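You operate a simulated robot arm through the tools that you are given. There is no shell and no other tool. Be economical: measure what you need, move in short steps, check, and stop when the job is done.

You run a simulated robot arm. Do the job below in one go: nothing can be reset, and whatever is moved stays where it is left.

JOB
Brush a strip of glue on the short pipe, then slide the yellow job card's foam sleeve over it.
Fine: open the glue tin and lay its lid on the parts cart; use the yellow brush marked glue and put it back; the sleeve slides along the pipe up to the flange. Set down upright: yellow brush. A coat counts when it lies all over at full strength: go over it till it gets no stronger.

The check looks at the end state, three seconds after you hand in, the way a careful person would. Anything else that was tipped, shoved, dropped, spilled or broken makes it a failure. A push-on lid holds only when it is set on centred and level and pressed home; a screw cap is set on level and turned clockwise until tight.

ROBOT AND FRAMES
A 7-joint arm with a fingered hand, fixed in place. Base frame: the origin is at the foot of the arm, x ahead of it, y to its left, z up. Units: mm, degrees, N and s.
With the tool pointing down near the work surface it reaches from about 340 to 700 mm from the base axis. Its first joint turns from -69.0 to 172.0 degrees. Payload 3.2 kg.
The TCP is the grasp point between the finger pads, 26 mm short of the fingertips. In the tool frame z runs along the fingers and y along their closing line. The gripper opens to 88 mm. The gripper's body begins 30 mm behind the TCP. The gripper is a hand of 5 fingers: y runs from the thumb to the fingers, the wrist lies at [-16, -108, -172] in the tool frame, and closing takes about 1.5 s.
Orientation is told as [roll, pitch, yaw] about the base's x, y, z axes, in that order, counted from this pose: with the fingers straight down and the wrist toward the robot, the tool's x, y and z point along [0, 1, 0], [1, 0, 0] and [0, 0, -1] of the base frame.

CONTROLS
- The arm moves only by the tool play_rows. Its argument "moves" is a list of rows, each a list of 6 numbers: the shift along the tool's x, y, z in cm, then the turn, a rotation vector about the tool's x, y, z in degrees. In form: [[dx, dy, dz, rx, ry, rz], ...]. A call has 1 to 10 rows; each row is the pose to reach, as a shift and turn from the pose commanded when the call began, along the tool's axes at that moment. "fingers" is the finger opening in cm, from 0 to 8.8, set as the call begins (left out, the last holds). Each row takes 0.2 s and may step no farther than 50 mm and 8.6 degrees from the row before; otherwise, or with a gripper value out of range, the whole call is refused. A pose out of reach is approached as far as the arm can. The call stops where the force on the tool passes 40 N (or 10 N more than at its start, if that is more) or the arm is blocked; 0.2 s more then pass. Each finger travels about 72 mm/s and halts on what it meets, pressing with about 27 N; the grip force reading is that of the motor and also rises with nothing between the fingers. The clock runs only during rows and for 0.2 s after the last one: add rows that repeat a pose to give the fingers time. It gives the time, the measured TCP pose, the force on the tool (base axes), the opening and the grip force at its end, in the units of the frame above (readings bear some noise), with the torque about the TCP (base axes, N m) and any sound that the robot's microphone picked up.
- Cameras (640 x 400 px; columns grow to the right, rows downward): "scene" is fixed at [219.8, 501, 1611.7]; the picture's right is [-0.75, -0.66, 0.00], its down [-0.51, 0.59, -0.63] and it looks along [0.41, -0.47, -0.78] (base axes); focal length 312 px, centre (320, 200). "wrist" rides on the gripper at [67, -97, -117] in the tool frame; the picture's right is [-0.71, 0.33, -0.62], its down [-0.65, -0.65, 0.39] and it looks along [-0.28, 0.68, 0.68] (tool axes); focal length 234 px, centre (320, 200). There is no depth. A picture from a camera that has moved, and an enlarged one, comes with that camera's place and axes in the base frame and with its lens.
- snapshot(camera): a new picture of that camera. It takes no simulated time.
- lift_body(by): slides the trunk up (or, below 0, down) by that many mm; the arm rides with it, the base frame stays. It gives what a move gives, with no picture.
- move_fingers(index, middle, ring, little, thumb_bend, thumb_turn): sets how far each is bent, from 0 (flat) to 100 (curled in); at 30 the hand is open as for a grip, at 70 the pads meet at the TCP. One left out holds its place. A second passes; each finger stops where it meets its share of the squeeze, and holds until it gets a number again. A gripper value or a shape takes the hand back. It gives what a move gives, with no picture; readings hold the bend of each and the force on index, middle, ring, little, thumb and palm. thumb_turn goes from beside the hand (0) to across from the fingers (100), as for a grip.
- preshape(shape): the hand has 5 fingers and takes this shape, open, in about a second: jaw (thumb against the fingers, like two jaws); tri (thumb and two fingers); tip (a fingertip pinch); poke (one finger out to press); point (the index stretched); flat (the hand flat); cup (the hand cupped); fist (a fist). The gripper value then closes the fingers along that shape, each until it touches; the sizes above hold for jaw. It gives what a move gives, with no picture.
- enlarge(camera, box): a new picture of the part [left, top, right, bottom] of that camera's present view, enlarged. It takes no simulated time.
- close_job(): hands the job in; it is judged then, once.

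Work in short steps. Places have to be worked out from the pictures, the camera data and where the tool is seen: move nearer, look again, correct. Check each grasp and each placing, and mend what went wrong. You have 120 turns and 84 pictures in all, those below and enlarged ones among them. Open the gripper and draw the arm clear of the work before you hand the job in, unless the task says otherwise; then end with one line.

The tools are called after "Emit:" by a JSON object that holds its "api" and its "payload". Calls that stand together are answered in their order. play_rows: Moves the arm, as the interface text tells. Its arguments: {"type":"object","properties":{"moves":{"type":"array","items":{"type":"array","items":{"type":"number"}}},"fingers":{"type":"number"}},"required":["moves"]} The other tools are called the same way: lift_body (by) slides the trunk up or down; preshape (shape) gives the hand a shape; move_fingers (index, middle, ring, little, thumb_bend, thumb_turn) moves the fingers one by one; snapshot (camera) takes a picture; enlarge (camera, box) takes an enlarged picture of a part of a camera's view; close_job () hands the job in.

At the start:

```text
time: 0.0
tool_pos: [434.9, -128.3, 1211.9]
orientation: [0.0, 0.0, 0.0]
ft_force: [0.8, -0.4, 0.5]
moment: [-0.01, -0.04, -0.02]
width: 87.7
grip_force: 0.0
shape: jaw
bend: [30.0, 30.0, 30.0, 30.0, 30.0, 97.0]
finger forces: [0.0, 0.0, 0.1, 0.1, 0.0, 0.1]
trunk travel left (down, up): [-750.0, 90.0]
```

scene: 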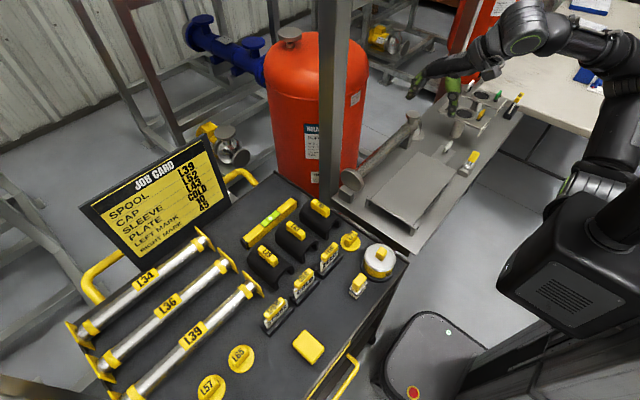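
wrist: 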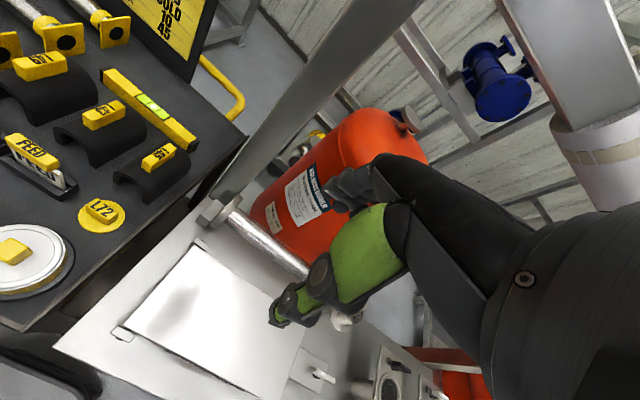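

I start with close looks at the job card, the cart and the bench.

Emit:
{"api": "enlarge", "payload": {"camera": "scene", "box": [70, 120, 250, 270]}}

Emit:
{"api": "enlarge", "payload": {"camera": "scene", "box": [230, 180, 410, 340]}}

Emit:
{"api": "enlarge", "payload": {"camera": "scene", "box": [330, 60, 540, 240]}}

```text
2.67 times, centred on (160, 195) of scene
camera zoom: at [219.8, 501.0, 1611.7], right [-0.75, -0.66, 0.0], down [-0.51, 0.59, -0.63], along [0.41, -0.47, -0.78], focal length 831 px, centre (747, 213)
```

zoom: 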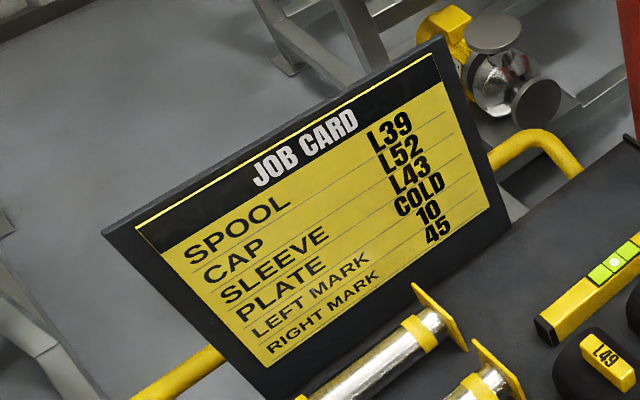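

```text
2.50 times, centred on (320, 260) of scene
camera zoom: at [219.8, 501.0, 1611.7], right [-0.75, -0.66, 0.0], down [-0.51, 0.59, -0.63], along [0.41, -0.47, -0.78], focal length 779 px, centre (320, 50)
```

zoom: 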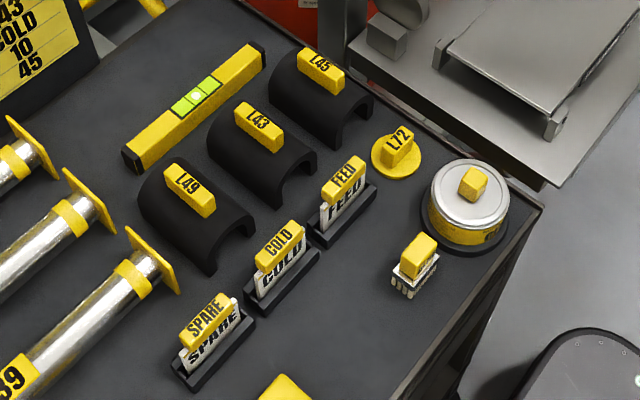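

```text
2.22 times, centred on (435, 150) of scene
camera zoom: at [219.8, 501.0, 1611.7], right [-0.75, -0.66, 0.0], down [-0.51, 0.59, -0.63], along [0.41, -0.47, -0.78], focal length 692 px, centre (64, 311)
```

zoom: 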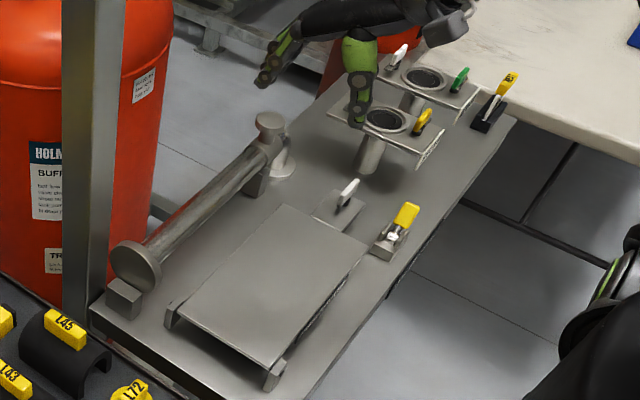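

Rough triangulation puts the tin top near (365, 83, 833) and the bench flange near (580, -58, 860). I'll enlarge the wrist view and the far bench for details.

Emit:
{"api": "enlarge", "payload": {"camera": "wrist", "box": [0, 20, 240, 320]}}

Emit:
{"api": "enlarge", "payload": {"camera": "scene", "box": [400, 70, 530, 180]}}

Emit:
{"api": "enlarge", "payload": {"camera": "scene", "box": [330, 210, 420, 310]}}

```text
1.33 times, centred on (120, 170) of wrist
camera zoom: at [337.2, -62.0, 1328.6], right [0.33, -0.71, 0.62], down [-0.65, -0.65, -0.39], along [0.68, -0.28, -0.68], focal length 312 px, centre (587, 240)
```

zoom: 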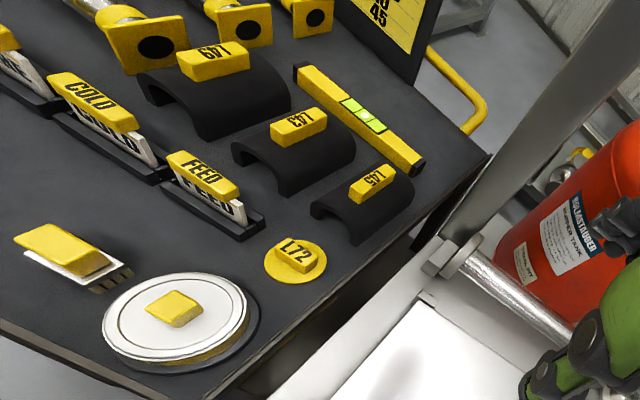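

```text
3.64 times, centred on (465, 125) of scene
camera zoom: at [219.8, 501.0, 1611.7], right [-0.75, -0.66, 0.0], down [-0.51, 0.59, -0.63], along [0.41, -0.47, -0.78], focal length 1133 px, centre (-207, 473)
```

zoom: 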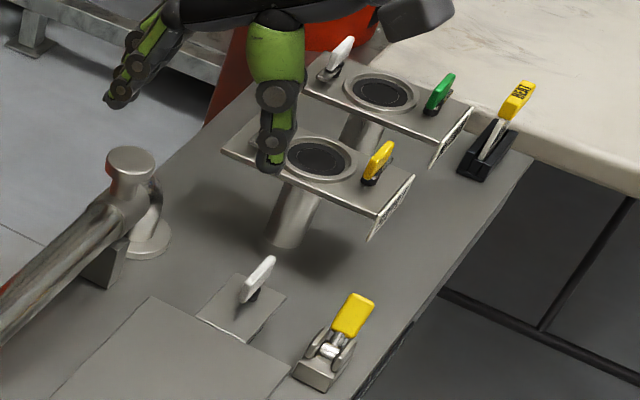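

```text
4.00 times, centred on (375, 260) of scene
camera zoom: at [219.8, 501.0, 1611.7], right [-0.75, -0.66, 0.0], down [-0.51, 0.59, -0.63], along [0.41, -0.47, -0.78], focal length 1246 px, centre (100, -40)
```

zoom: 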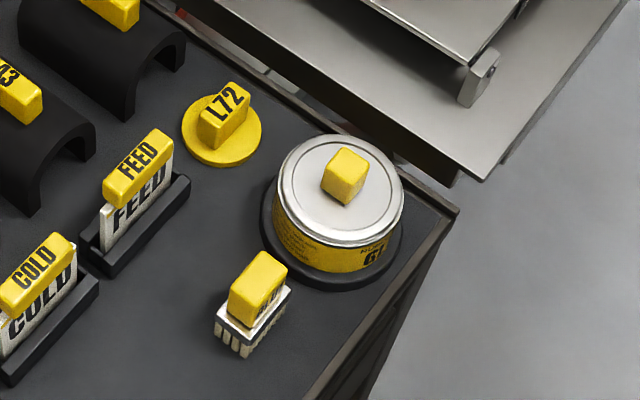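

The brush by the tin looks like the glue brush. Lowering the trunk 200 mm puts the wrist camera nearer to view the bench pipe.

Emit:
{"api": "lift_body", "payload": {"by": -180}}

Emit:
{"api": "snapshot", "payload": {"camera": "wrist"}}

```text
time: 2.0
tool_pos: [434.6, -127.1, 1031.9]
orientation: [0.0, 0.1, -0.1]
ft_force: [-0.5, -0.6, -0.2]
moment: [-0.01, -0.01, 0.0]
width: 87.8
grip_force: 0.1
shape: jaw
bend: [30.0, 30.0, 30.0, 30.0, 30.0, 97.0]
finger forces: [0.0, 0.0, 0.1, 0.1, 0.0, 0.0]
trunk travel left (down, up): [-570.0, 270.0]
```

```text
75 pictures are left
camera wrist: at [337.1, -61.9, 1148.6], right [0.33, -0.71, 0.62], down [-0.65, -0.65, -0.39], along [0.68, -0.28, -0.68], focal length 234 px, centre (320, 200)
```

wrist: 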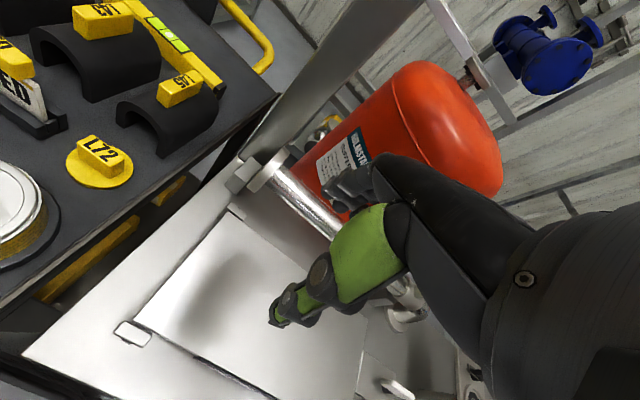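

The pipe runs along -y from the flange near (582, -71, 863). I move sideways to look at it beyond the hand.

Emit:
{"api": "play_rows", "payload": {"moves": [[-4.2, 2, 0, 0, 0, 0], [-8.4, 4, 0, 0, 0, 0], [-12.6, 6, 0, 0, 0, 0], [-16.8, 8, 0, 0, 0, 0], [-21, 10, 0, 0, 0, 0], [-21, 10, 0, 0, 0, 0]]}}

Emit:
{"api": "snapshot", "payload": {"camera": "wrist"}}

Emit:
{"api": "snapshot", "payload": {"camera": "scene"}}

```text
time: 3.4
tool_pos: [534.4, -337.4, 1032.5]
orientation: [0.1, 0.0, 0.0]
ft_force: [-0.3, 0.0, 0.2]
moment: [0.0, 0.02, 0.0]
width: 87.8
grip_force: 0.1
shape: jaw
bend: [30.0, 30.0, 30.0, 30.0, 30.0, 97.0]
finger forces: [0.0, 0.0, 0.1, 0.0, 0.0, 0.0]
trunk travel left (down, up): [-570.0, 270.0]
```

```text
74 pictures are left
camera wrist: at [437.5, -272.0, 1148.8], right [0.33, -0.71, 0.62], down [-0.65, -0.65, -0.39], along [0.68, -0.28, -0.68], focal length 234 px, centre (320, 200)
```

wrist: 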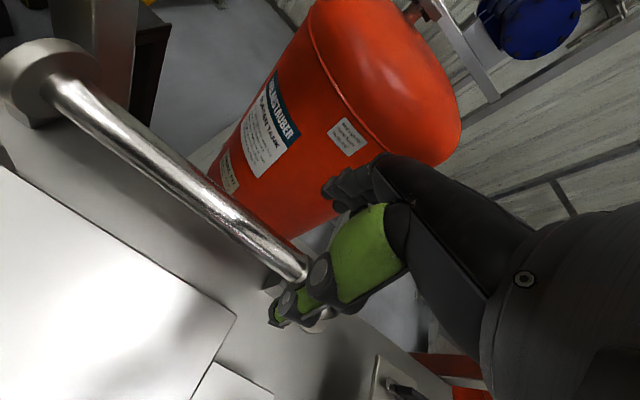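

```text
73 pictures are left
```

scene: 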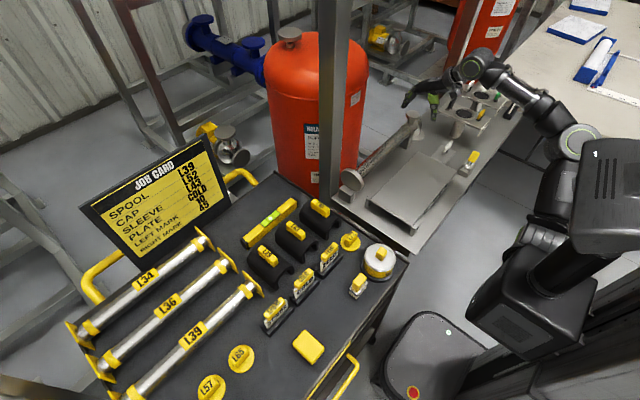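

Emit:
{"api": "enlarge", "payload": {"camera": "scene", "box": [330, 95, 450, 210]}}

Emit:
{"api": "enlarge", "payload": {"camera": "wrist", "box": [0, 20, 340, 340]}}

```text
3.48 times, centred on (390, 152) of scene
camera zoom: at [219.8, 501.0, 1611.7], right [-0.75, -0.66, 0.0], down [-0.51, 0.59, -0.63], along [0.41, -0.47, -0.78], focal length 1083 px, centre (76, 365)
```

zoom: 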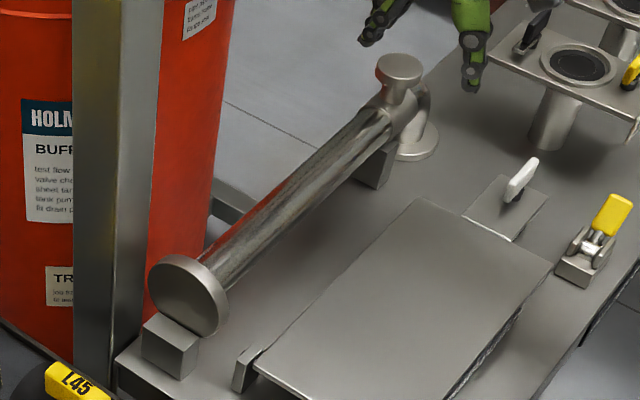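

```text
1.25 times, centred on (170, 180) of wrist
camera zoom: at [437.5, -272.0, 1148.8], right [0.33, -0.71, 0.62], down [-0.65, -0.65, -0.39], along [0.68, -0.28, -0.68], focal length 293 px, centre (508, 225)
```

zoom: 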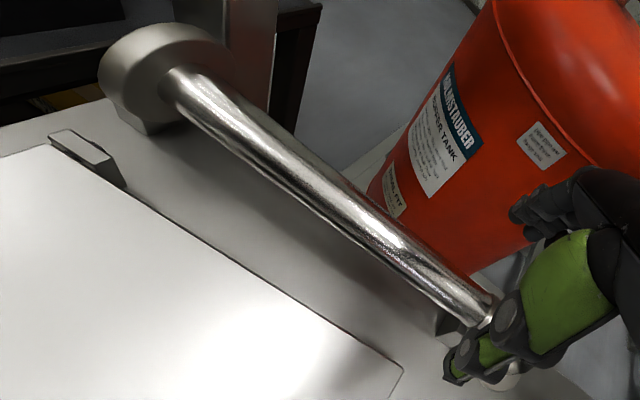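

The pipe lies along y at roughly x 570, z 885, from y -90 (flange) to about -390. Now I move over the cart's corner to inspect the tin and brush.

Emit:
{"api": "play_rows", "payload": {"moves": [[4.7, -1.3, 0, 0, 0, 0], [9.4, -2.6, 0, 0, 0, 0], [14.1, -3.9, 0, 0, 0, 0], [18.8, -5.2, 0, 0, 0, 0], [23.5, -6.5, 0, 0, 0, 0], [28.2, -7.8, 0, 0, 0, 0], [33, -9, 0, 0, 0, 0], [37.5, -10.2, 0, 0, 0, 0], [37.5, -10.2, 0, 0, 0, 0]]}}

Emit:
{"api": "snapshot", "payload": {"camera": "wrist"}}

Emit:
{"api": "enlarge", "payload": {"camera": "wrist", "box": [0, 140, 320, 400]}}

```text
time: 5.4
tool_pos: [432.9, 37.4, 1031.1]
orientation: [0.2, 0.0, 0.0]
ft_force: [-0.9, 0.4, 0.4]
moment: [-0.02, -0.01, 0.01]
width: 88.1
grip_force: 0.0
shape: jaw
bend: [30.0, 30.0, 30.0, 30.0, 30.0, 97.0]
finger forces: [0.1, 0.1, 0.0, 0.1, 0.1, 0.0]
trunk travel left (down, up): [-570.0, 270.0]
```

```text
70 pictures are left
camera wrist: at [335.4, 102.0, 1148.6], right [0.33, -0.71, 0.62], down [-0.65, -0.65, -0.39], along [0.68, -0.28, -0.68], focal length 234 px, centre (320, 200)
```

wrist: 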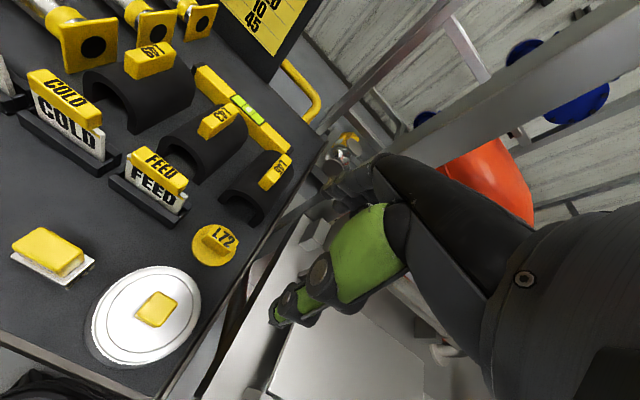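

```text
1.54 times, centred on (160, 270) of wrist
camera zoom: at [335.4, 102.0, 1148.6], right [0.33, -0.71, 0.62], down [-0.65, -0.65, -0.39], along [0.68, -0.28, -0.68], focal length 360 px, centre (566, 92)
```

zoom: 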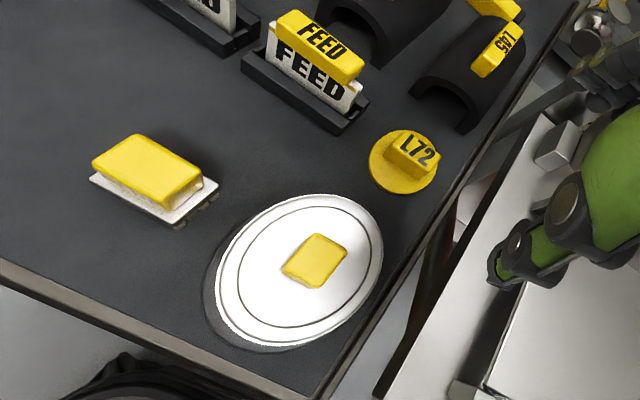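

The lid knob top is at about (366, 82, 867) and the brush handle top at about (366, 180, 857), its long side along y. I go over the lid knob and descend partway.

Emit:
{"api": "play_rows", "payload": {"moves": [[2.2, -3.3, 2, 0, 0, 0], [4.5, -6.7, 5, 0, 0, 0], [4.5, -6.7, 8, 0, 0, 0], [4.5, -6.7, 11, 0, 0, 0], [4.5, -6.7, 13, 0, 0, 0], [4.5, -6.7, 13, 0, 0, 0]]}}

Emit:
{"api": "snapshot", "payload": {"camera": "wrist"}}

Emit:
{"api": "enlarge", "payload": {"camera": "scene", "box": [320, 200, 440, 310]}}

```text
refused: row 2 steps farther than a row can; nothing moved
```

```text
68 pictures are left
camera wrist: at [335.4, 102.0, 1148.6], right [0.33, -0.71, 0.62], down [-0.65, -0.65, -0.39], along [0.68, -0.28, -0.68], focal length 234 px, centre (320, 200)
```

wrist: 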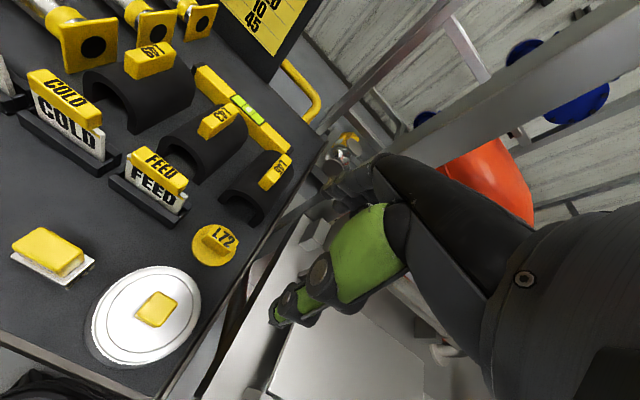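

```text
3.64 times, centred on (380, 255) of scene
camera zoom: at [219.8, 501.0, 1611.7], right [-0.75, -0.66, 0.0], down [-0.51, 0.59, -0.63], along [0.41, -0.47, -0.78], focal length 1133 px, centre (102, 0)
```

zoom: 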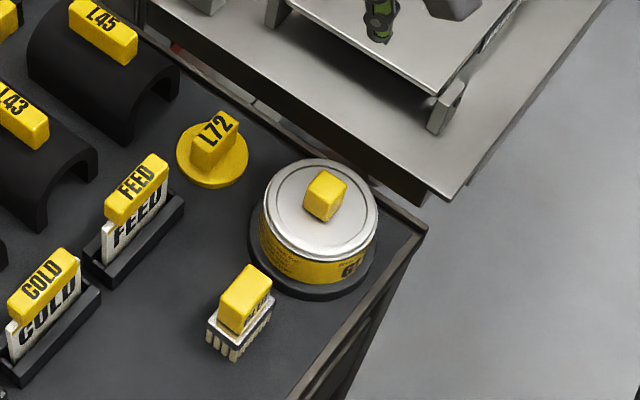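

That move had too long a step; I redo it with smaller ones, then look.

Emit:
{"api": "play_rows", "payload": {"moves": [[1.5, -2.3, 2, 0, 0, 0], [3, -4.5, 5, 0, 0, 0], [4.5, -6.7, 8, 0, 0, 0], [4.5, -6.7, 11, 0, 0, 0], [4.5, -6.7, 13, 0, 0, 0], [4.5, -6.7, 13, 0, 0, 0]]}}

Emit:
{"api": "snapshot", "payload": {"camera": "wrist"}}

Emit:
{"api": "enlarge", "payload": {"camera": "scene", "box": [320, 200, 440, 310]}}

```text
time: 6.8
tool_pos: [364.8, 83.6, 902.6]
orientation: [0.0, 0.0, 0.0]
ft_force: [0.9, 1.0, 0.5]
moment: [-0.01, 0.0, -0.03]
width: 87.9
grip_force: 0.0
shape: jaw
bend: [30.0, 30.0, 30.0, 30.0, 30.0, 97.0]
finger forces: [0.0, 0.0, 0.0, 0.1, 0.1, 0.1]
trunk travel left (down, up): [-570.0, 270.0]
```

```text
66 pictures are left
camera wrist: at [268.2, 148.4, 1018.2], right [0.33, -0.71, 0.62], down [-0.65, -0.65, -0.39], along [0.68, -0.28, -0.68], focal length 234 px, centre (320, 200)
```

wrist: 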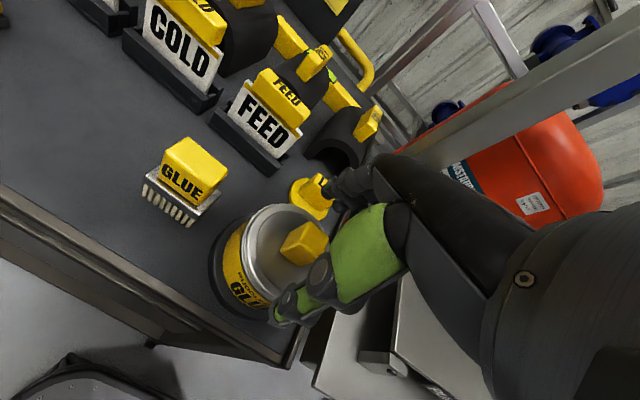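

```text
3.64 times, centred on (380, 255) of scene
camera zoom: at [219.8, 501.0, 1611.7], right [-0.75, -0.66, 0.0], down [-0.51, 0.59, -0.63], along [0.41, -0.47, -0.78], focal length 1133 px, centre (102, 0)
```

zoom: 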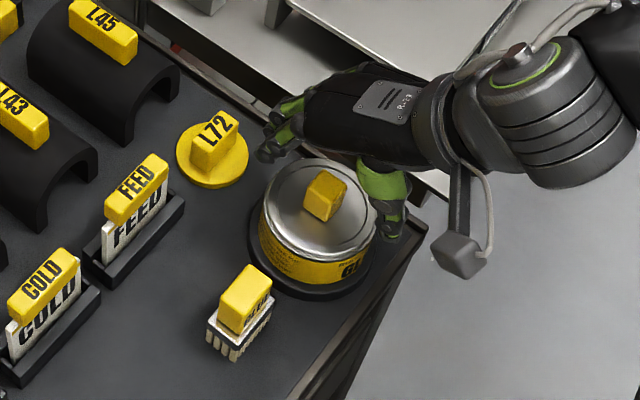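

The brush reads GLUE, and the knob is about at (370, 81) between thumb and fingers. I shift 4 mm ahead, descend to z 872 and close.

Emit:
{"api": "play_rows", "payload": {"moves": [[-0.2, 0.3, 1.5, 0, 0, 0], [-0.2, 0.3, 3.0, 0, 0, 0], [-0.2, 0.3, 3.0, 0, 0, 0]]}}

Emit:
{"api": "play_rows", "payload": {"fingers": 1.0, "moves": [[0, 0, 0, 0, 0, 0], [0, 0, 0, 0, 0, 0], [0, 0, 0, 0, 0, 0], [0, 0, 0, 0, 0, 0], [0, 0, 0, 0, 0, 0], [0, 0, 0, 0, 0, 0], [0, 0, 0, 0, 0, 0], [0, 0, 0, 0, 0, 0]]}}

Emit:
{"api": "snapshot", "payload": {"camera": "wrist"}}

Emit:
{"api": "enlarge", "payload": {"camera": "scene", "box": [320, 200, 440, 310]}}

```text
time: 7.6
tool_pos: [367.9, 80.5, 870.9]
orientation: [0.2, 0.0, 0.0]
ft_force: [-0.2, -0.2, -0.2]
moment: [-0.01, 0.01, 0.03]
width: 87.8
grip_force: 0.1
shape: jaw
bend: [30.0, 30.0, 30.0, 30.0, 30.0, 97.0]
finger forces: [0.0, 0.0, 0.0, 0.0, 0.2, 0.0]
trunk travel left (down, up): [-570.0, 270.0]
```

```text
time: 9.4
tool_pos: [367.2, 80.6, 872.2]
orientation: [0.0, -0.1, 0.1]
ft_force: [-4.3, 0.5, -0.1]
moment: [0.04, 0.03, 0.03]
width: 76.7
grip_force: 26.9
shape: jaw
bend: [35.0, 32.0, 27.0, 40.0, 13.0, 98.0]
finger forces: [11.6, 8.2, 0.0, 0.1, 24.5, 0.0]
trunk travel left (down, up): [-570.0, 270.0]
heard: snap
```

```text
64 pictures are left
camera wrist: at [270.3, 146.5, 989.0], right [0.33, -0.71, 0.62], down [-0.65, -0.65, -0.39], along [0.68, -0.28, -0.68], focal length 234 px, centre (320, 200)
```

wrist: 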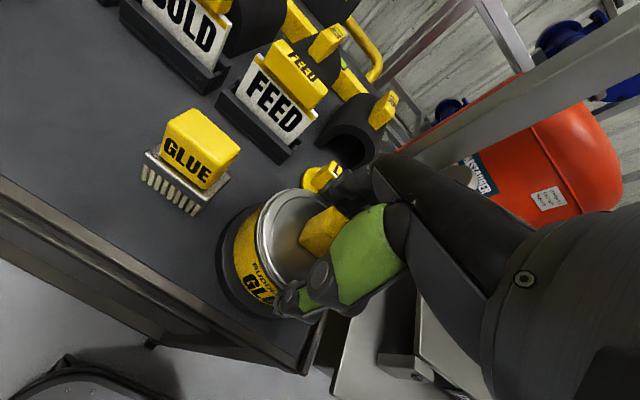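

```text
3.64 times, centred on (380, 255) of scene
camera zoom: at [219.8, 501.0, 1611.7], right [-0.75, -0.66, 0.0], down [-0.51, 0.59, -0.63], along [0.41, -0.47, -0.78], focal length 1133 px, centre (102, 0)
```

zoom: 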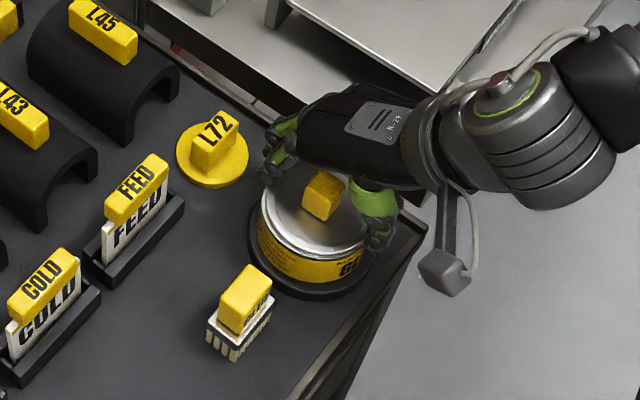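

The fingers caught the rim of the lid rather than the knob, and something snapped. I open, rise a bit and look.

Emit:
{"api": "play_rows", "payload": {"fingers": 8.8, "moves": [[0, 0, 0, 0, 0, 0], [0, 0, 0, 0, 0, 0], [0, 0, 0, 0, 0, 0], [0, 0, -1, 0, 0, 0], [0, 0, -2, 0, 0, 0], [0, 0, -3, 0, 0, 0], [0, 0, -3, 0, 0, 0]]}}

Emit:
{"api": "enlarge", "payload": {"camera": "wrist", "box": [120, 100, 400, 340]}}

Emit:
{"api": "enlarge", "payload": {"camera": "scene", "box": [340, 220, 420, 290]}}

```text
time: 11.0
tool_pos: [368.6, 81.6, 902.6]
orientation: [0.0, 0.0, 0.0]
ft_force: [0.0, -1.1, 0.3]
moment: [0.0, -0.01, -0.02]
width: 87.7
grip_force: 0.1
shape: jaw
bend: [30.0, 30.0, 30.0, 30.0, 30.0, 97.0]
finger forces: [0.1, 0.0, 0.0, 0.0, 0.0, 0.0]
trunk travel left (down, up): [-570.0, 270.0]
heard: snap
```

```text
1.67 times, centred on (260, 220) of wrist
camera zoom: at [271.2, 146.5, 1019.4], right [0.33, -0.71, 0.62], down [-0.65, -0.65, -0.39], along [0.68, -0.28, -0.68], focal length 390 px, centre (420, 167)
```

zoom: 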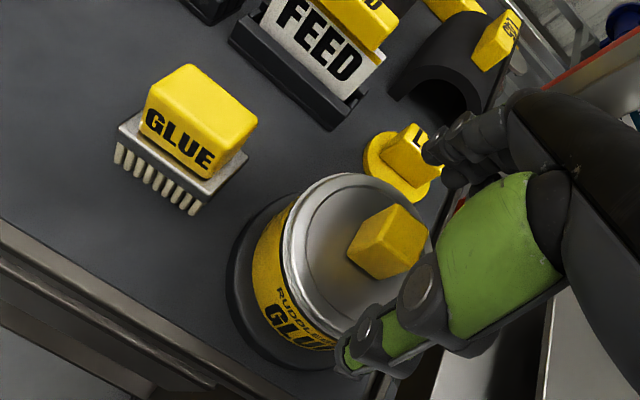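

```text
5.71 times, centred on (380, 255) of scene
camera zoom: at [219.8, 501.0, 1611.7], right [-0.75, -0.66, 0.0], down [-0.51, 0.59, -0.63], along [0.41, -0.47, -0.78], focal length 1780 px, centre (-23, -114)
```

zoom: 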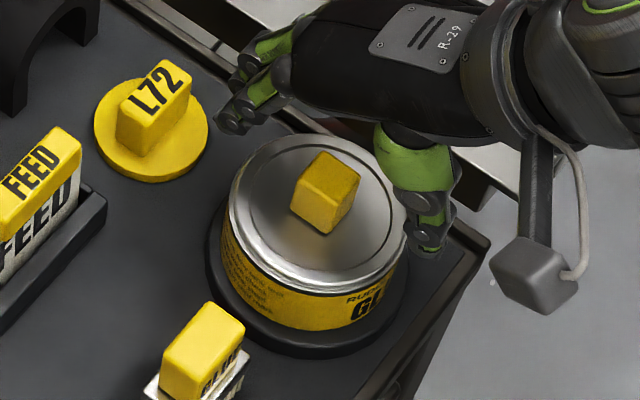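

The lid is still seated. I pre-close to 45 mm so the fingers come down inside the rim, then descend and grip the knob.

Emit:
{"api": "play_rows", "payload": {"fingers": 4.5, "moves": [[0, 0, 0, 0, 0, 0], [0, 0, 0, 0, 0, 0], [0, 0, 0, 0, 0, 0], [0, 0, 0, 0, 0, 0], [0, 0, 1, 0, 0, 0], [0, 0, 2, 0, 0, 0], [0, 0, 2.6, 0, 0, 0], [0, 0, 2.6, 0, 0, 0]]}}

Emit:
{"api": "enlarge", "payload": {"camera": "wrist", "box": [180, 120, 420, 340]}}

Emit:
{"api": "enlarge", "payload": {"camera": "scene", "box": [340, 220, 420, 290]}}

```text
time: 12.6
tool_pos: [371.9, 83.6, 886.7]
orientation: [1.1, -1.2, 0.0]
ft_force: [-0.1, -2.4, 21.5]
moment: [-0.03, 0.85, 0.07]
width: 42.2
grip_force: 0.0
shape: jaw
bend: [62.0, 41.0, 72.0, 62.0, 8.0, 100.0]
finger forces: [0.0, 0.3, 0.0, 0.0, 21.1, 0.0]
trunk travel left (down, up): [-570.0, 270.0]
stopped in row 7: the force on the tool passed its limit at 45 N (the readings are from after the stop); the commanded pose is now the measured one
```

```text
1.82 times, centred on (300, 230) of wrist
camera zoom: at [272.3, 147.2, 1003.1], right [0.32, -0.72, 0.62], down [-0.65, -0.64, -0.41], along [0.69, -0.27, -0.67], focal length 426 px, centre (356, 146)
```

zoom: 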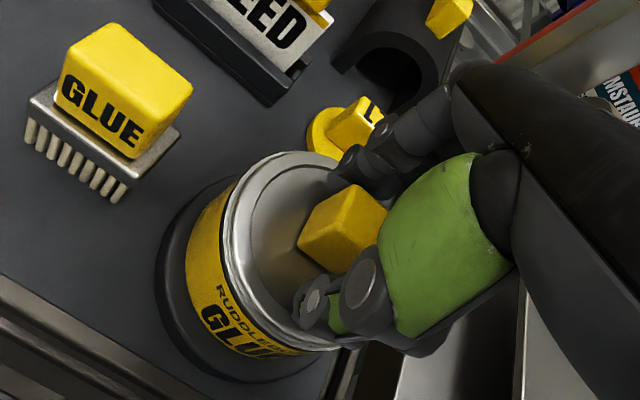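

```text
5.71 times, centred on (380, 255) of scene
camera zoom: at [219.8, 501.0, 1611.7], right [-0.75, -0.66, 0.0], down [-0.51, 0.59, -0.63], along [0.41, -0.47, -0.78], focal length 1780 px, centre (-23, -114)
```

zoom: 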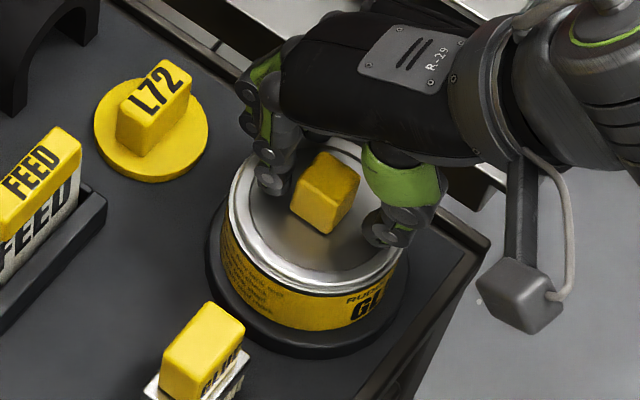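

The thumb tip touched the lid plate at z 887, so I back up a few mm, level the tool and close on the knob there.

Emit:
{"api": "play_rows", "payload": {"moves": [[-0.2, -0.3, -0.6, -1.1, 1.2, 0], [-0.2, -0.3, -0.6, -1.1, 1.2, 0]]}}

Emit:
{"api": "play_rows", "payload": {"fingers": 1.0, "moves": [[0, 0, 0, 0, 0, 0], [0, 0, 0, 0, 0, 0], [0, 0, 0, 0, 0, 0], [0, 0, 0, 0, 0, 0], [0, 0, 0, 0, 0, 0]]}}

Emit:
{"api": "enlarge", "payload": {"camera": "scene", "box": [340, 220, 420, 290]}}

Emit:
{"api": "enlarge", "payload": {"camera": "wrist", "box": [180, 120, 420, 340]}}

```text
time: 13.2
tool_pos: [367.6, 81.7, 888.4]
orientation: [1.8, -1.8, 0.1]
ft_force: [-0.5, 0.2, -0.3]
moment: [-0.03, 0.03, 0.0]
width: 22.7
grip_force: 27.5
shape: jaw
bend: [67.0, 54.0, 69.0, 70.0, 41.0, 100.0]
finger forces: [18.2, 3.0, 0.1, 0.1, 21.4, 0.1]
trunk travel left (down, up): [-570.0, 270.0]
heard: snap
```

```text
time: 14.4
tool_pos: [367.7, 80.4, 889.7]
orientation: [1.8, -1.8, 0.0]
ft_force: [0.0, -1.0, -0.7]
moment: [-0.03, -0.04, 0.0]
width: 21.6
grip_force: 27.0
shape: jaw
bend: [67.0, 55.0, 70.0, 70.0, 43.0, 100.0]
finger forces: [16.4, 4.7, 0.0, 0.0, 21.3, 0.1]
trunk travel left (down, up): [-570.0, 270.0]
```

```text
5.71 times, centred on (380, 255) of scene
camera zoom: at [219.8, 501.0, 1611.7], right [-0.75, -0.66, 0.0], down [-0.51, 0.59, -0.63], along [0.41, -0.47, -0.78], focal length 1780 px, centre (-23, -114)
```

zoom: 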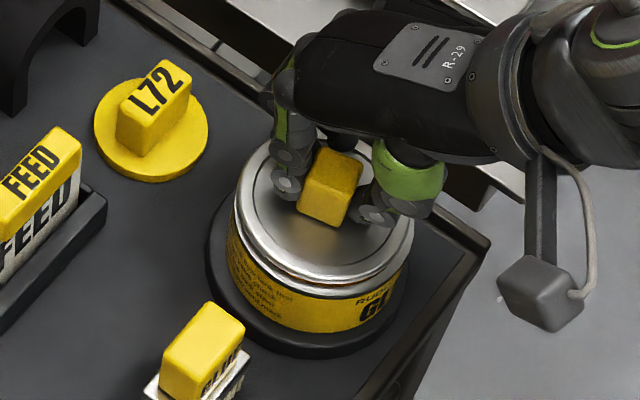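

```text
1.82 times, centred on (300, 230) of wrist
camera zoom: at [267.0, 143.0, 1005.5], right [0.31, -0.73, 0.61], down [-0.64, -0.64, -0.43], along [0.7, -0.26, -0.66], focal length 426 px, centre (356, 146)
```

zoom: 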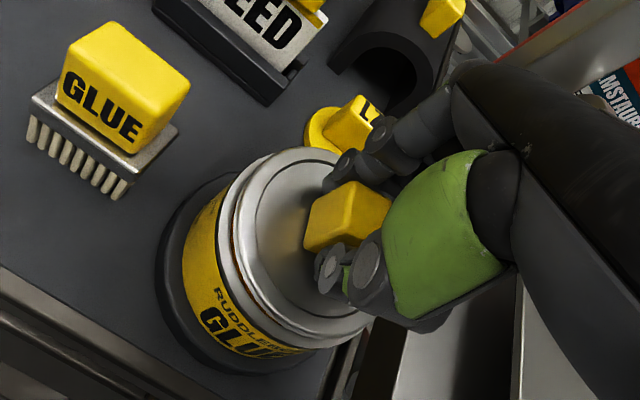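

The knob is gripped (22 mm) and the lid has popped off the rim. I lift it straight up and level the tool.

Emit:
{"api": "play_rows", "payload": {"moves": [[0, 0, -1, 0, 0, 0], [0, 0, -3, 0, 0, 0], [0, 0, -5, 1, -1, 0], [0, 0, -8, 1.8, -1.8, 0], [0, 0, -8, 1.8, -1.8, 0]]}}

Emit:
{"api": "snapshot", "payload": {"camera": "wrist"}}

Emit:
{"api": "enlarge", "payload": {"camera": "scene", "box": [320, 190, 460, 310]}}

```text
time: 15.6
tool_pos: [366.0, 77.9, 970.1]
orientation: [0.1, 0.0, 0.1]
ft_force: [-0.4, -0.2, -0.6]
moment: [-0.02, 0.01, 0.03]
width: 21.8
grip_force: 27.1
shape: jaw
bend: [67.0, 55.0, 70.0, 70.0, 43.0, 100.0]
finger forces: [16.4, 4.7, 0.1, 0.1, 21.3, 0.0]
trunk travel left (down, up): [-570.0, 270.0]
```

```text
56 pictures are left
camera wrist: at [268.6, 143.5, 1086.8], right [0.33, -0.71, 0.62], down [-0.65, -0.65, -0.39], along [0.68, -0.28, -0.68], focal length 234 px, centre (320, 200)
```

wrist: 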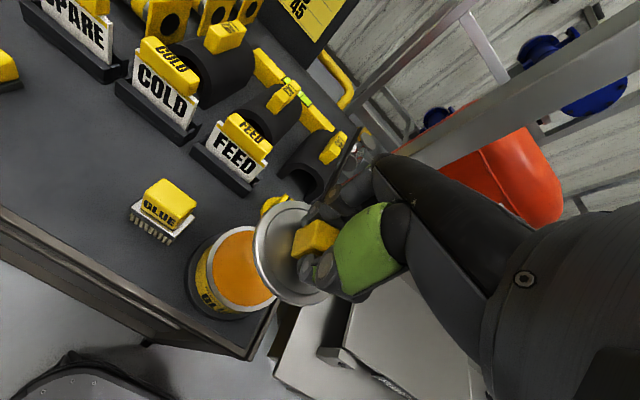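

```text
3.33 times, centred on (390, 250) of scene
camera zoom: at [219.8, 501.0, 1611.7], right [-0.75, -0.66, 0.0], down [-0.51, 0.59, -0.63], along [0.41, -0.47, -0.78], focal length 1038 px, centre (87, 33)
```

zoom: 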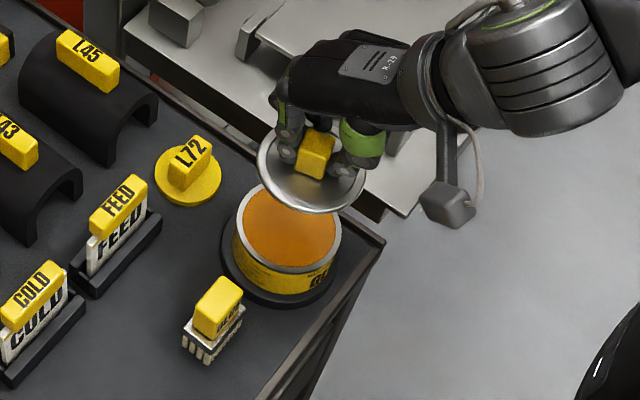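

The tin is open and full of glue. I carry the lid to the free cart area around (368, 285).

Emit:
{"api": "play_rows", "payload": {"moves": [[4, 0, 0, 0, 0, 0], [8, 0, 0, 0, 0, 0], [12, 0, 0, 0, 0, 0], [16, 0, 0, 0, 0, 0], [20, 0.2, 2, 0, 0, 0], [21, 0.2, 6, 0, 0, 0], [21, 0.2, 9, 0, 0, 0], [21, 0.2, 10.5, 0, 0, 0], [21, 0.2, 10.5, 0, 0, 0]]}}

Emit:
{"api": "snapshot", "payload": {"camera": "wrist"}}

Emit:
{"api": "enlarge", "payload": {"camera": "scene", "box": [260, 230, 420, 370]}}

```text
time: 17.6
tool_pos: [373.3, 283.9, 868.0]
orientation: [0.5, 0.0, -0.9]
ft_force: [0.1, 0.8, -1.1]
moment: [0.0, 0.01, 0.04]
width: 21.6
grip_force: 27.5
shape: jaw
bend: [67.0, 55.0, 70.0, 70.0, 43.0, 100.0]
finger forces: [16.5, 4.6, 0.0, 0.0, 21.3, 0.1]
trunk travel left (down, up): [-570.0, 270.0]
```

```text
54 pictures are left
camera wrist: at [277.6, 351.0, 985.3], right [0.32, -0.72, 0.62], down [-0.66, -0.64, -0.39], along [0.68, -0.28, -0.68], focal length 234 px, centre (320, 200)
```

wrist: 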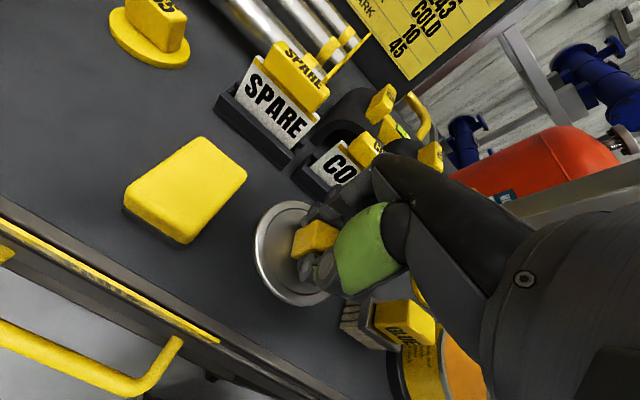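

```text
2.86 times, centred on (340, 300) of scene
camera zoom: at [219.8, 501.0, 1611.7], right [-0.75, -0.66, 0.0], down [-0.51, 0.59, -0.63], along [0.41, -0.47, -0.78], focal length 890 px, centre (263, -86)
```

zoom: 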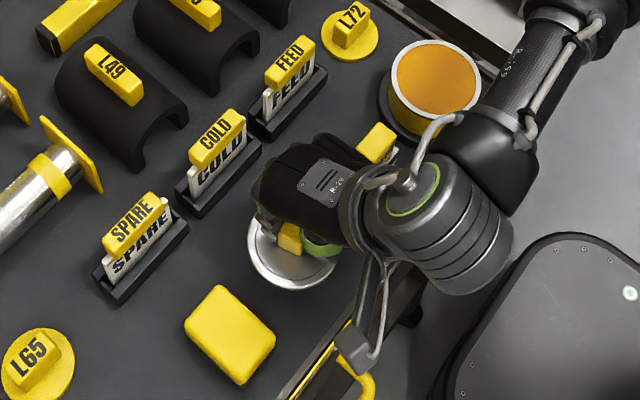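

The spot is clear; I lower in small steps until touch.

Emit:
{"api": "play_rows", "payload": {"moves": [[0, 0, 0.6, 0, 0, 0], [0, 0, 1.2, 0, 0, 0], [0, 0, 1.7, 0, 0, 0], [0, 0, 2.1, 0, 0, 0], [0, 0, 2.4, 0, 0, 0], [0, 0, 2.4, 0, 0, 0]]}}

Emit:
{"api": "enlarge", "payload": {"camera": "wrist", "box": [200, 140, 440, 360]}}

```text
time: 19.0
tool_pos: [367.6, 287.7, 840.4]
orientation: [0.0, 0.0, 0.0]
ft_force: [-0.7, -0.3, -0.9]
moment: [0.02, -0.02, 0.0]
width: 21.3
grip_force: 27.9
shape: jaw
bend: [67.0, 55.0, 70.0, 70.0, 43.0, 100.0]
finger forces: [16.6, 4.6, 0.1, 0.1, 21.4, 0.1]
trunk travel left (down, up): [-570.0, 270.0]
```

```text
1.82 times, centred on (320, 250) of wrist
camera zoom: at [270.8, 353.7, 957.3], right [0.33, -0.71, 0.62], down [-0.65, -0.65, -0.39], along [0.68, -0.28, -0.68], focal length 426 px, centre (320, 109)
```

zoom: 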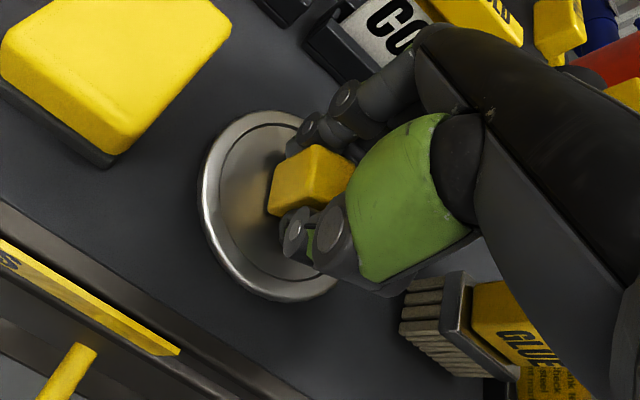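

Emit:
{"api": "play_rows", "payload": {"moves": [[0, 0, 0.3, 0, 0, 0], [0, 0, 0.6, 0, 0, 0], [0, 0, 0.9, 0, 0, 0], [0, 0, 1.2, 0, 0, 0], [0, 0, 1.5, 0, 0, 0]]}}

```text
time: 20.2
tool_pos: [365.4, 288.2, 830.4]
orientation: [0.6, -0.6, 0.0]
ft_force: [1.1, 4.4, 36.2]
moment: [0.07, 0.28, -0.02]
width: 22.7
grip_force: 26.8
shape: jaw
bend: [66.0, 55.0, 70.0, 70.0, 43.0, 100.0]
finger forces: [22.4, 7.5, 0.0, 0.1, 38.2, 0.0]
trunk travel left (down, up): [-570.0, 270.0]
```

Contact at z 830. I relieve the push, open and rise.

Emit:
{"api": "play_rows", "payload": {"moves": [[0, 0, -0.5, 0, 0, 0], [0, 0, -0.5, 0, 0, 0]]}}

Emit:
{"api": "play_rows", "payload": {"fingers": 5.0, "moves": [[0, 0, 0, 0, 0, 0], [0, 0, 0, 0, 0, 0], [0, 0, 0, 0, 0, 0], [0, 0, -1, 0, 0, 0], [0, 0, -3, 0, 0, 0], [0, 0, -6, 0, 0, 0], [0, 0, -10, 0, 0, 0], [0, 0, -10, 0, 0, 0]]}}

Emit:
{"api": "snapshot", "payload": {"camera": "wrist"}}

```text
time: 20.8
tool_pos: [365.5, 287.0, 831.1]
orientation: [0.0, 0.0, 0.1]
ft_force: [2.0, 2.9, 18.1]
moment: [0.09, -0.09, -0.04]
width: 22.4
grip_force: 27.4
shape: jaw
bend: [66.0, 55.0, 70.0, 70.0, 43.0, 100.0]
finger forces: [21.4, 5.6, 0.1, 0.1, 24.6, 0.1]
trunk travel left (down, up): [-570.0, 270.0]
```

```text
time: 22.5
tool_pos: [380.9, 275.2, 893.9]
orientation: [0.6, 8.2, -2.2]
ft_force: [0.2, 0.7, 0.2]
moment: [-0.02, 0.01, -0.02]
width: 49.8
grip_force: 0.2
shape: jaw
bend: [47.0, 40.0, 72.0, 46.0, 10.0, 99.0]
finger forces: [0.0, 0.0, 0.0, 0.0, 0.1, 0.0]
trunk travel left (down, up): [-570.0, 270.0]
stopped in row 8: the arm was blocked; the commanded pose is now the measured one
```

```text
51 pictures are left
camera wrist: at [303.4, 343.1, 1023.1], right [0.39, -0.73, 0.56], down [-0.73, -0.62, -0.3], along [0.57, -0.29, -0.77], focal length 234 px, centre (320, 200)
```

wrist: 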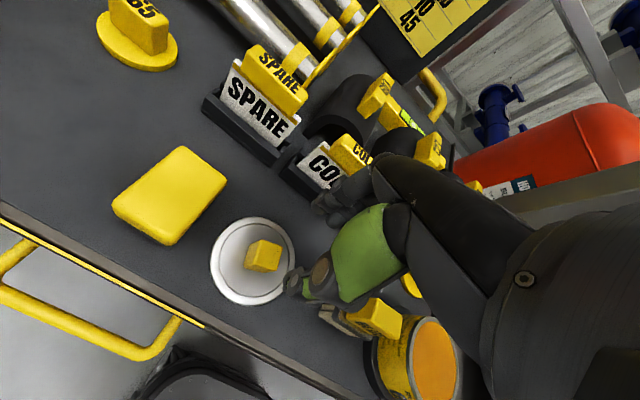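

The lid lies flat. The arm ran into some limit while rising and tilted, so I raise the trunk instead and check the scene view.

Emit:
{"api": "lift_body", "payload": {"by": 90}}

Emit:
{"api": "play_rows", "payload": {"moves": [[-3, 0, 0, 0, 0, 0], [-6, 0, 0, 0, 0, 0], [-9, -0.5, 0, -4, 0, 2], [-9.5, -1, 0, -8.2, 0, 2], [-9.5, -1, 0, -8.2, 0, 2]]}}

Emit:
{"api": "snapshot", "payload": {"camera": "scene"}}

```text
time: 23.7
tool_pos: [380.6, 276.5, 983.3]
orientation: [0.7, 8.0, -2.2]
ft_force: [-1.1, 0.2, -0.5]
moment: [0.02, 0.0, 0.01]
width: 49.8
grip_force: 0.0
shape: jaw
bend: [47.0, 40.0, 72.0, 46.0, 10.0, 99.0]
finger forces: [0.0, 0.0, 0.0, 0.1, 0.1, 0.1]
trunk travel left (down, up): [-660.0, 180.0]
```

```text
time: 24.9
tool_pos: [365.6, 182.9, 982.5]
orientation: [0.4, 0.0, -4.0]
ft_force: [0.4, 0.9, -0.4]
moment: [-0.03, -0.02, 0.04]
width: 49.5
grip_force: 0.2
shape: jaw
bend: [47.0, 40.0, 72.0, 46.0, 10.0, 99.0]
finger forces: [0.0, 0.0, 0.1, 0.1, 0.0, 0.1]
trunk travel left (down, up): [-660.0, 180.0]
```

```text
50 pictures are left
```

scene: 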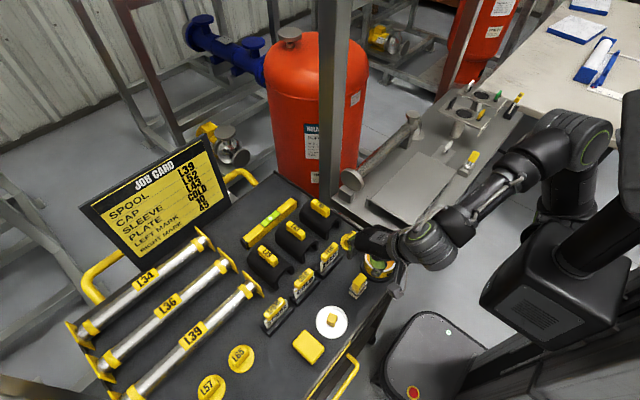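

Everything is in place. I straighten the yaw, set over the brush handle at about (366, 180) and lower, opening to 55 mm.

Emit:
{"api": "play_rows", "payload": {"fingers": 5.5, "moves": [[0, 0, 2, 0, 0, -4], [-0.2, 0, 4, 0, 0, -4], [-0.2, 0, 6, 0, 0, -4], [-0.2, 0, 6, 0, 0, -4]]}}

Emit:
{"api": "snapshot", "payload": {"camera": "wrist"}}

Emit:
{"api": "enlarge", "payload": {"camera": "scene", "box": [310, 220, 430, 330]}}

```text
time: 25.9
tool_pos: [364.1, 181.9, 921.7]
orientation: [0.5, -0.2, 0.0]
ft_force: [-0.5, 0.5, -0.2]
moment: [-0.01, 0.01, 0.0]
width: 54.5
grip_force: 0.2
shape: jaw
bend: [45.0, 38.0, 72.0, 43.0, 9.0, 99.0]
finger forces: [0.0, 0.1, 0.1, 0.0, 0.1, 0.0]
trunk travel left (down, up): [-660.0, 180.0]
```

```text
49 pictures are left
camera wrist: at [267.2, 246.4, 1038.8], right [0.33, -0.71, 0.62], down [-0.65, -0.65, -0.39], along [0.68, -0.27, -0.68], focal length 234 px, centre (320, 200)
```

wrist: 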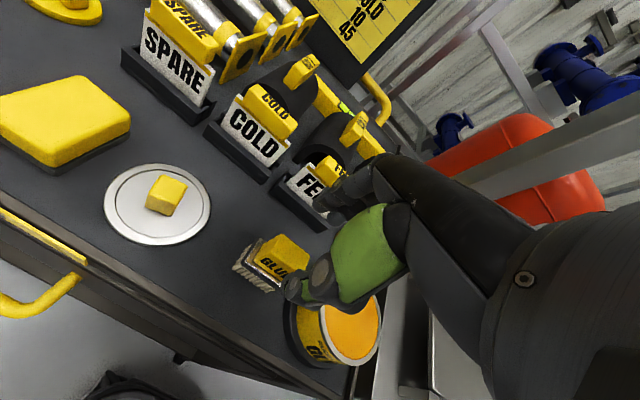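

```text
3.64 times, centred on (370, 275) of scene
camera zoom: at [219.8, 501.0, 1611.7], right [-0.75, -0.66, 0.0], down [-0.51, 0.59, -0.63], along [0.41, -0.47, -0.78], focal length 1133 px, centre (138, -73)
```

zoom: 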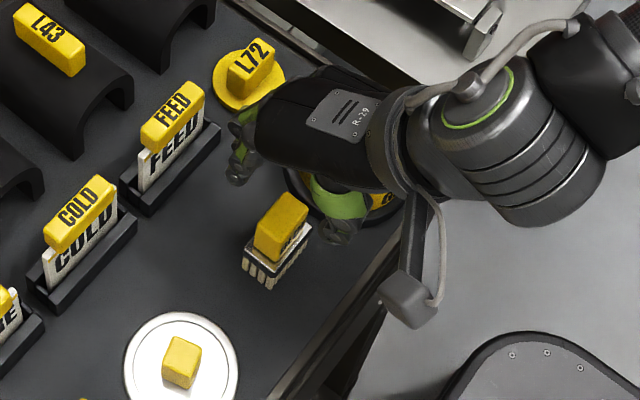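

The ring finger is still curled from the last grip; I reset to fully open, then 60 mm, before descending.

Emit:
{"api": "play_rows", "payload": {"fingers": 8.8, "moves": [[0, 0.5, 0, 0, 0, 0], [0, 0.5, 0, 0, 0, 0], [0, 0.5, 0, 0, 0, 0], [0, 0.5, 0, 0, 0, 0], [0, 0.5, 0, 0, 0, 0]]}}

Emit:
{"api": "play_rows", "payload": {"fingers": 6.0, "moves": [[0, 0, 1, 0, 0, 0], [0, 0, 2, 0, 0, 0], [0, 0, 3, 0, 0, 0], [0, 0, 4, 0, 0, 0], [0, 0, 4, 0, 0, 0]]}}

Emit:
{"api": "enlarge", "payload": {"camera": "wrist", "box": [180, 140, 420, 340]}}

Emit:
{"api": "enlarge", "payload": {"camera": "scene", "box": [320, 240, 400, 310]}}

```text
time: 27.1
tool_pos: [369.2, 180.6, 921.0]
orientation: [0.3, -0.2, -0.1]
ft_force: [-0.7, 0.6, -0.5]
moment: [0.02, -0.02, -0.02]
width: 87.8
grip_force: 0.0
shape: jaw
bend: [30.0, 30.0, 30.0, 30.0, 30.0, 97.0]
finger forces: [0.1, 0.1, 0.1, 0.0, 0.0, 0.0]
trunk travel left (down, up): [-660.0, 180.0]
```

```text
time: 28.3
tool_pos: [372.3, 187.1, 898.6]
orientation: [2.6, -0.9, -0.1]
ft_force: [-0.8, 0.4, 0.5]
moment: [0.0, 0.01, -0.02]
width: 60.4
grip_force: 0.1
shape: jaw
bend: [42.0, 36.0, 71.0, 41.0, 8.0, 99.0]
finger forces: [0.1, 0.1, 0.0, 0.0, 0.1, 0.0]
trunk travel left (down, up): [-660.0, 180.0]
```

```text
2.00 times, centred on (300, 240) of wrist
camera zoom: at [273.1, 247.3, 1016.9], right [0.32, -0.74, 0.6], down [-0.65, -0.63, -0.43], along [0.69, -0.25, -0.68], focal length 468 px, centre (360, 120)
```

zoom: 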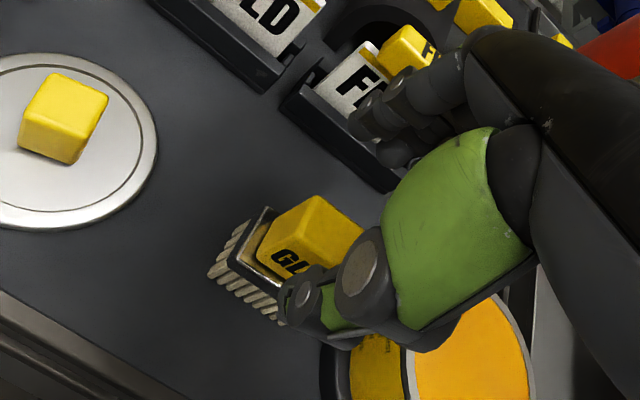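

```text
5.71 times, centred on (360, 275) of scene
camera zoom: at [219.8, 501.0, 1611.7], right [-0.75, -0.66, 0.0], down [-0.51, 0.59, -0.63], along [0.41, -0.47, -0.78], focal length 1780 px, centre (91, -229)
```

zoom: 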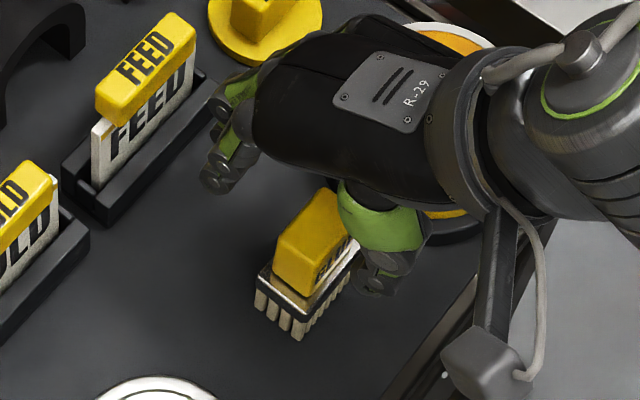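

The arm is at its downward limit with the trunk this high. I raise the hand to about z 955 and lower the trunk 70 instead.

Emit:
{"api": "play_rows", "payload": {"moves": [[0, 0, -3, 0, 0, 0], [0, 0, -6, 0, 0, 0], [0, 0, -8, 0, 0, 0], [0, 0, -8, 0, 0, 0]]}}

Emit:
{"api": "lift_body", "payload": {"by": -70}}

```text
time: 29.3
tool_pos: [368.3, 181.2, 961.4]
orientation: [0.3, -0.1, 0.2]
ft_force: [-0.1, -1.0, 0.0]
moment: [-0.02, -0.01, 0.01]
width: 60.2
grip_force: 0.0
shape: jaw
bend: [42.0, 36.0, 71.0, 41.0, 8.0, 99.0]
finger forces: [0.0, 0.0, 0.0, 0.0, 0.0, 0.0]
trunk travel left (down, up): [-660.0, 180.0]
```

```text
time: 30.4
tool_pos: [368.9, 181.6, 891.6]
orientation: [0.3, -0.3, 0.1]
ft_force: [0.2, 0.3, -0.1]
moment: [-0.03, 0.02, 0.0]
width: 60.3
grip_force: 0.1
shape: jaw
bend: [42.0, 36.0, 71.0, 41.0, 8.0, 99.0]
finger forces: [0.1, 0.2, 0.0, 0.0, 0.1, 0.0]
trunk travel left (down, up): [-590.0, 250.0]
```

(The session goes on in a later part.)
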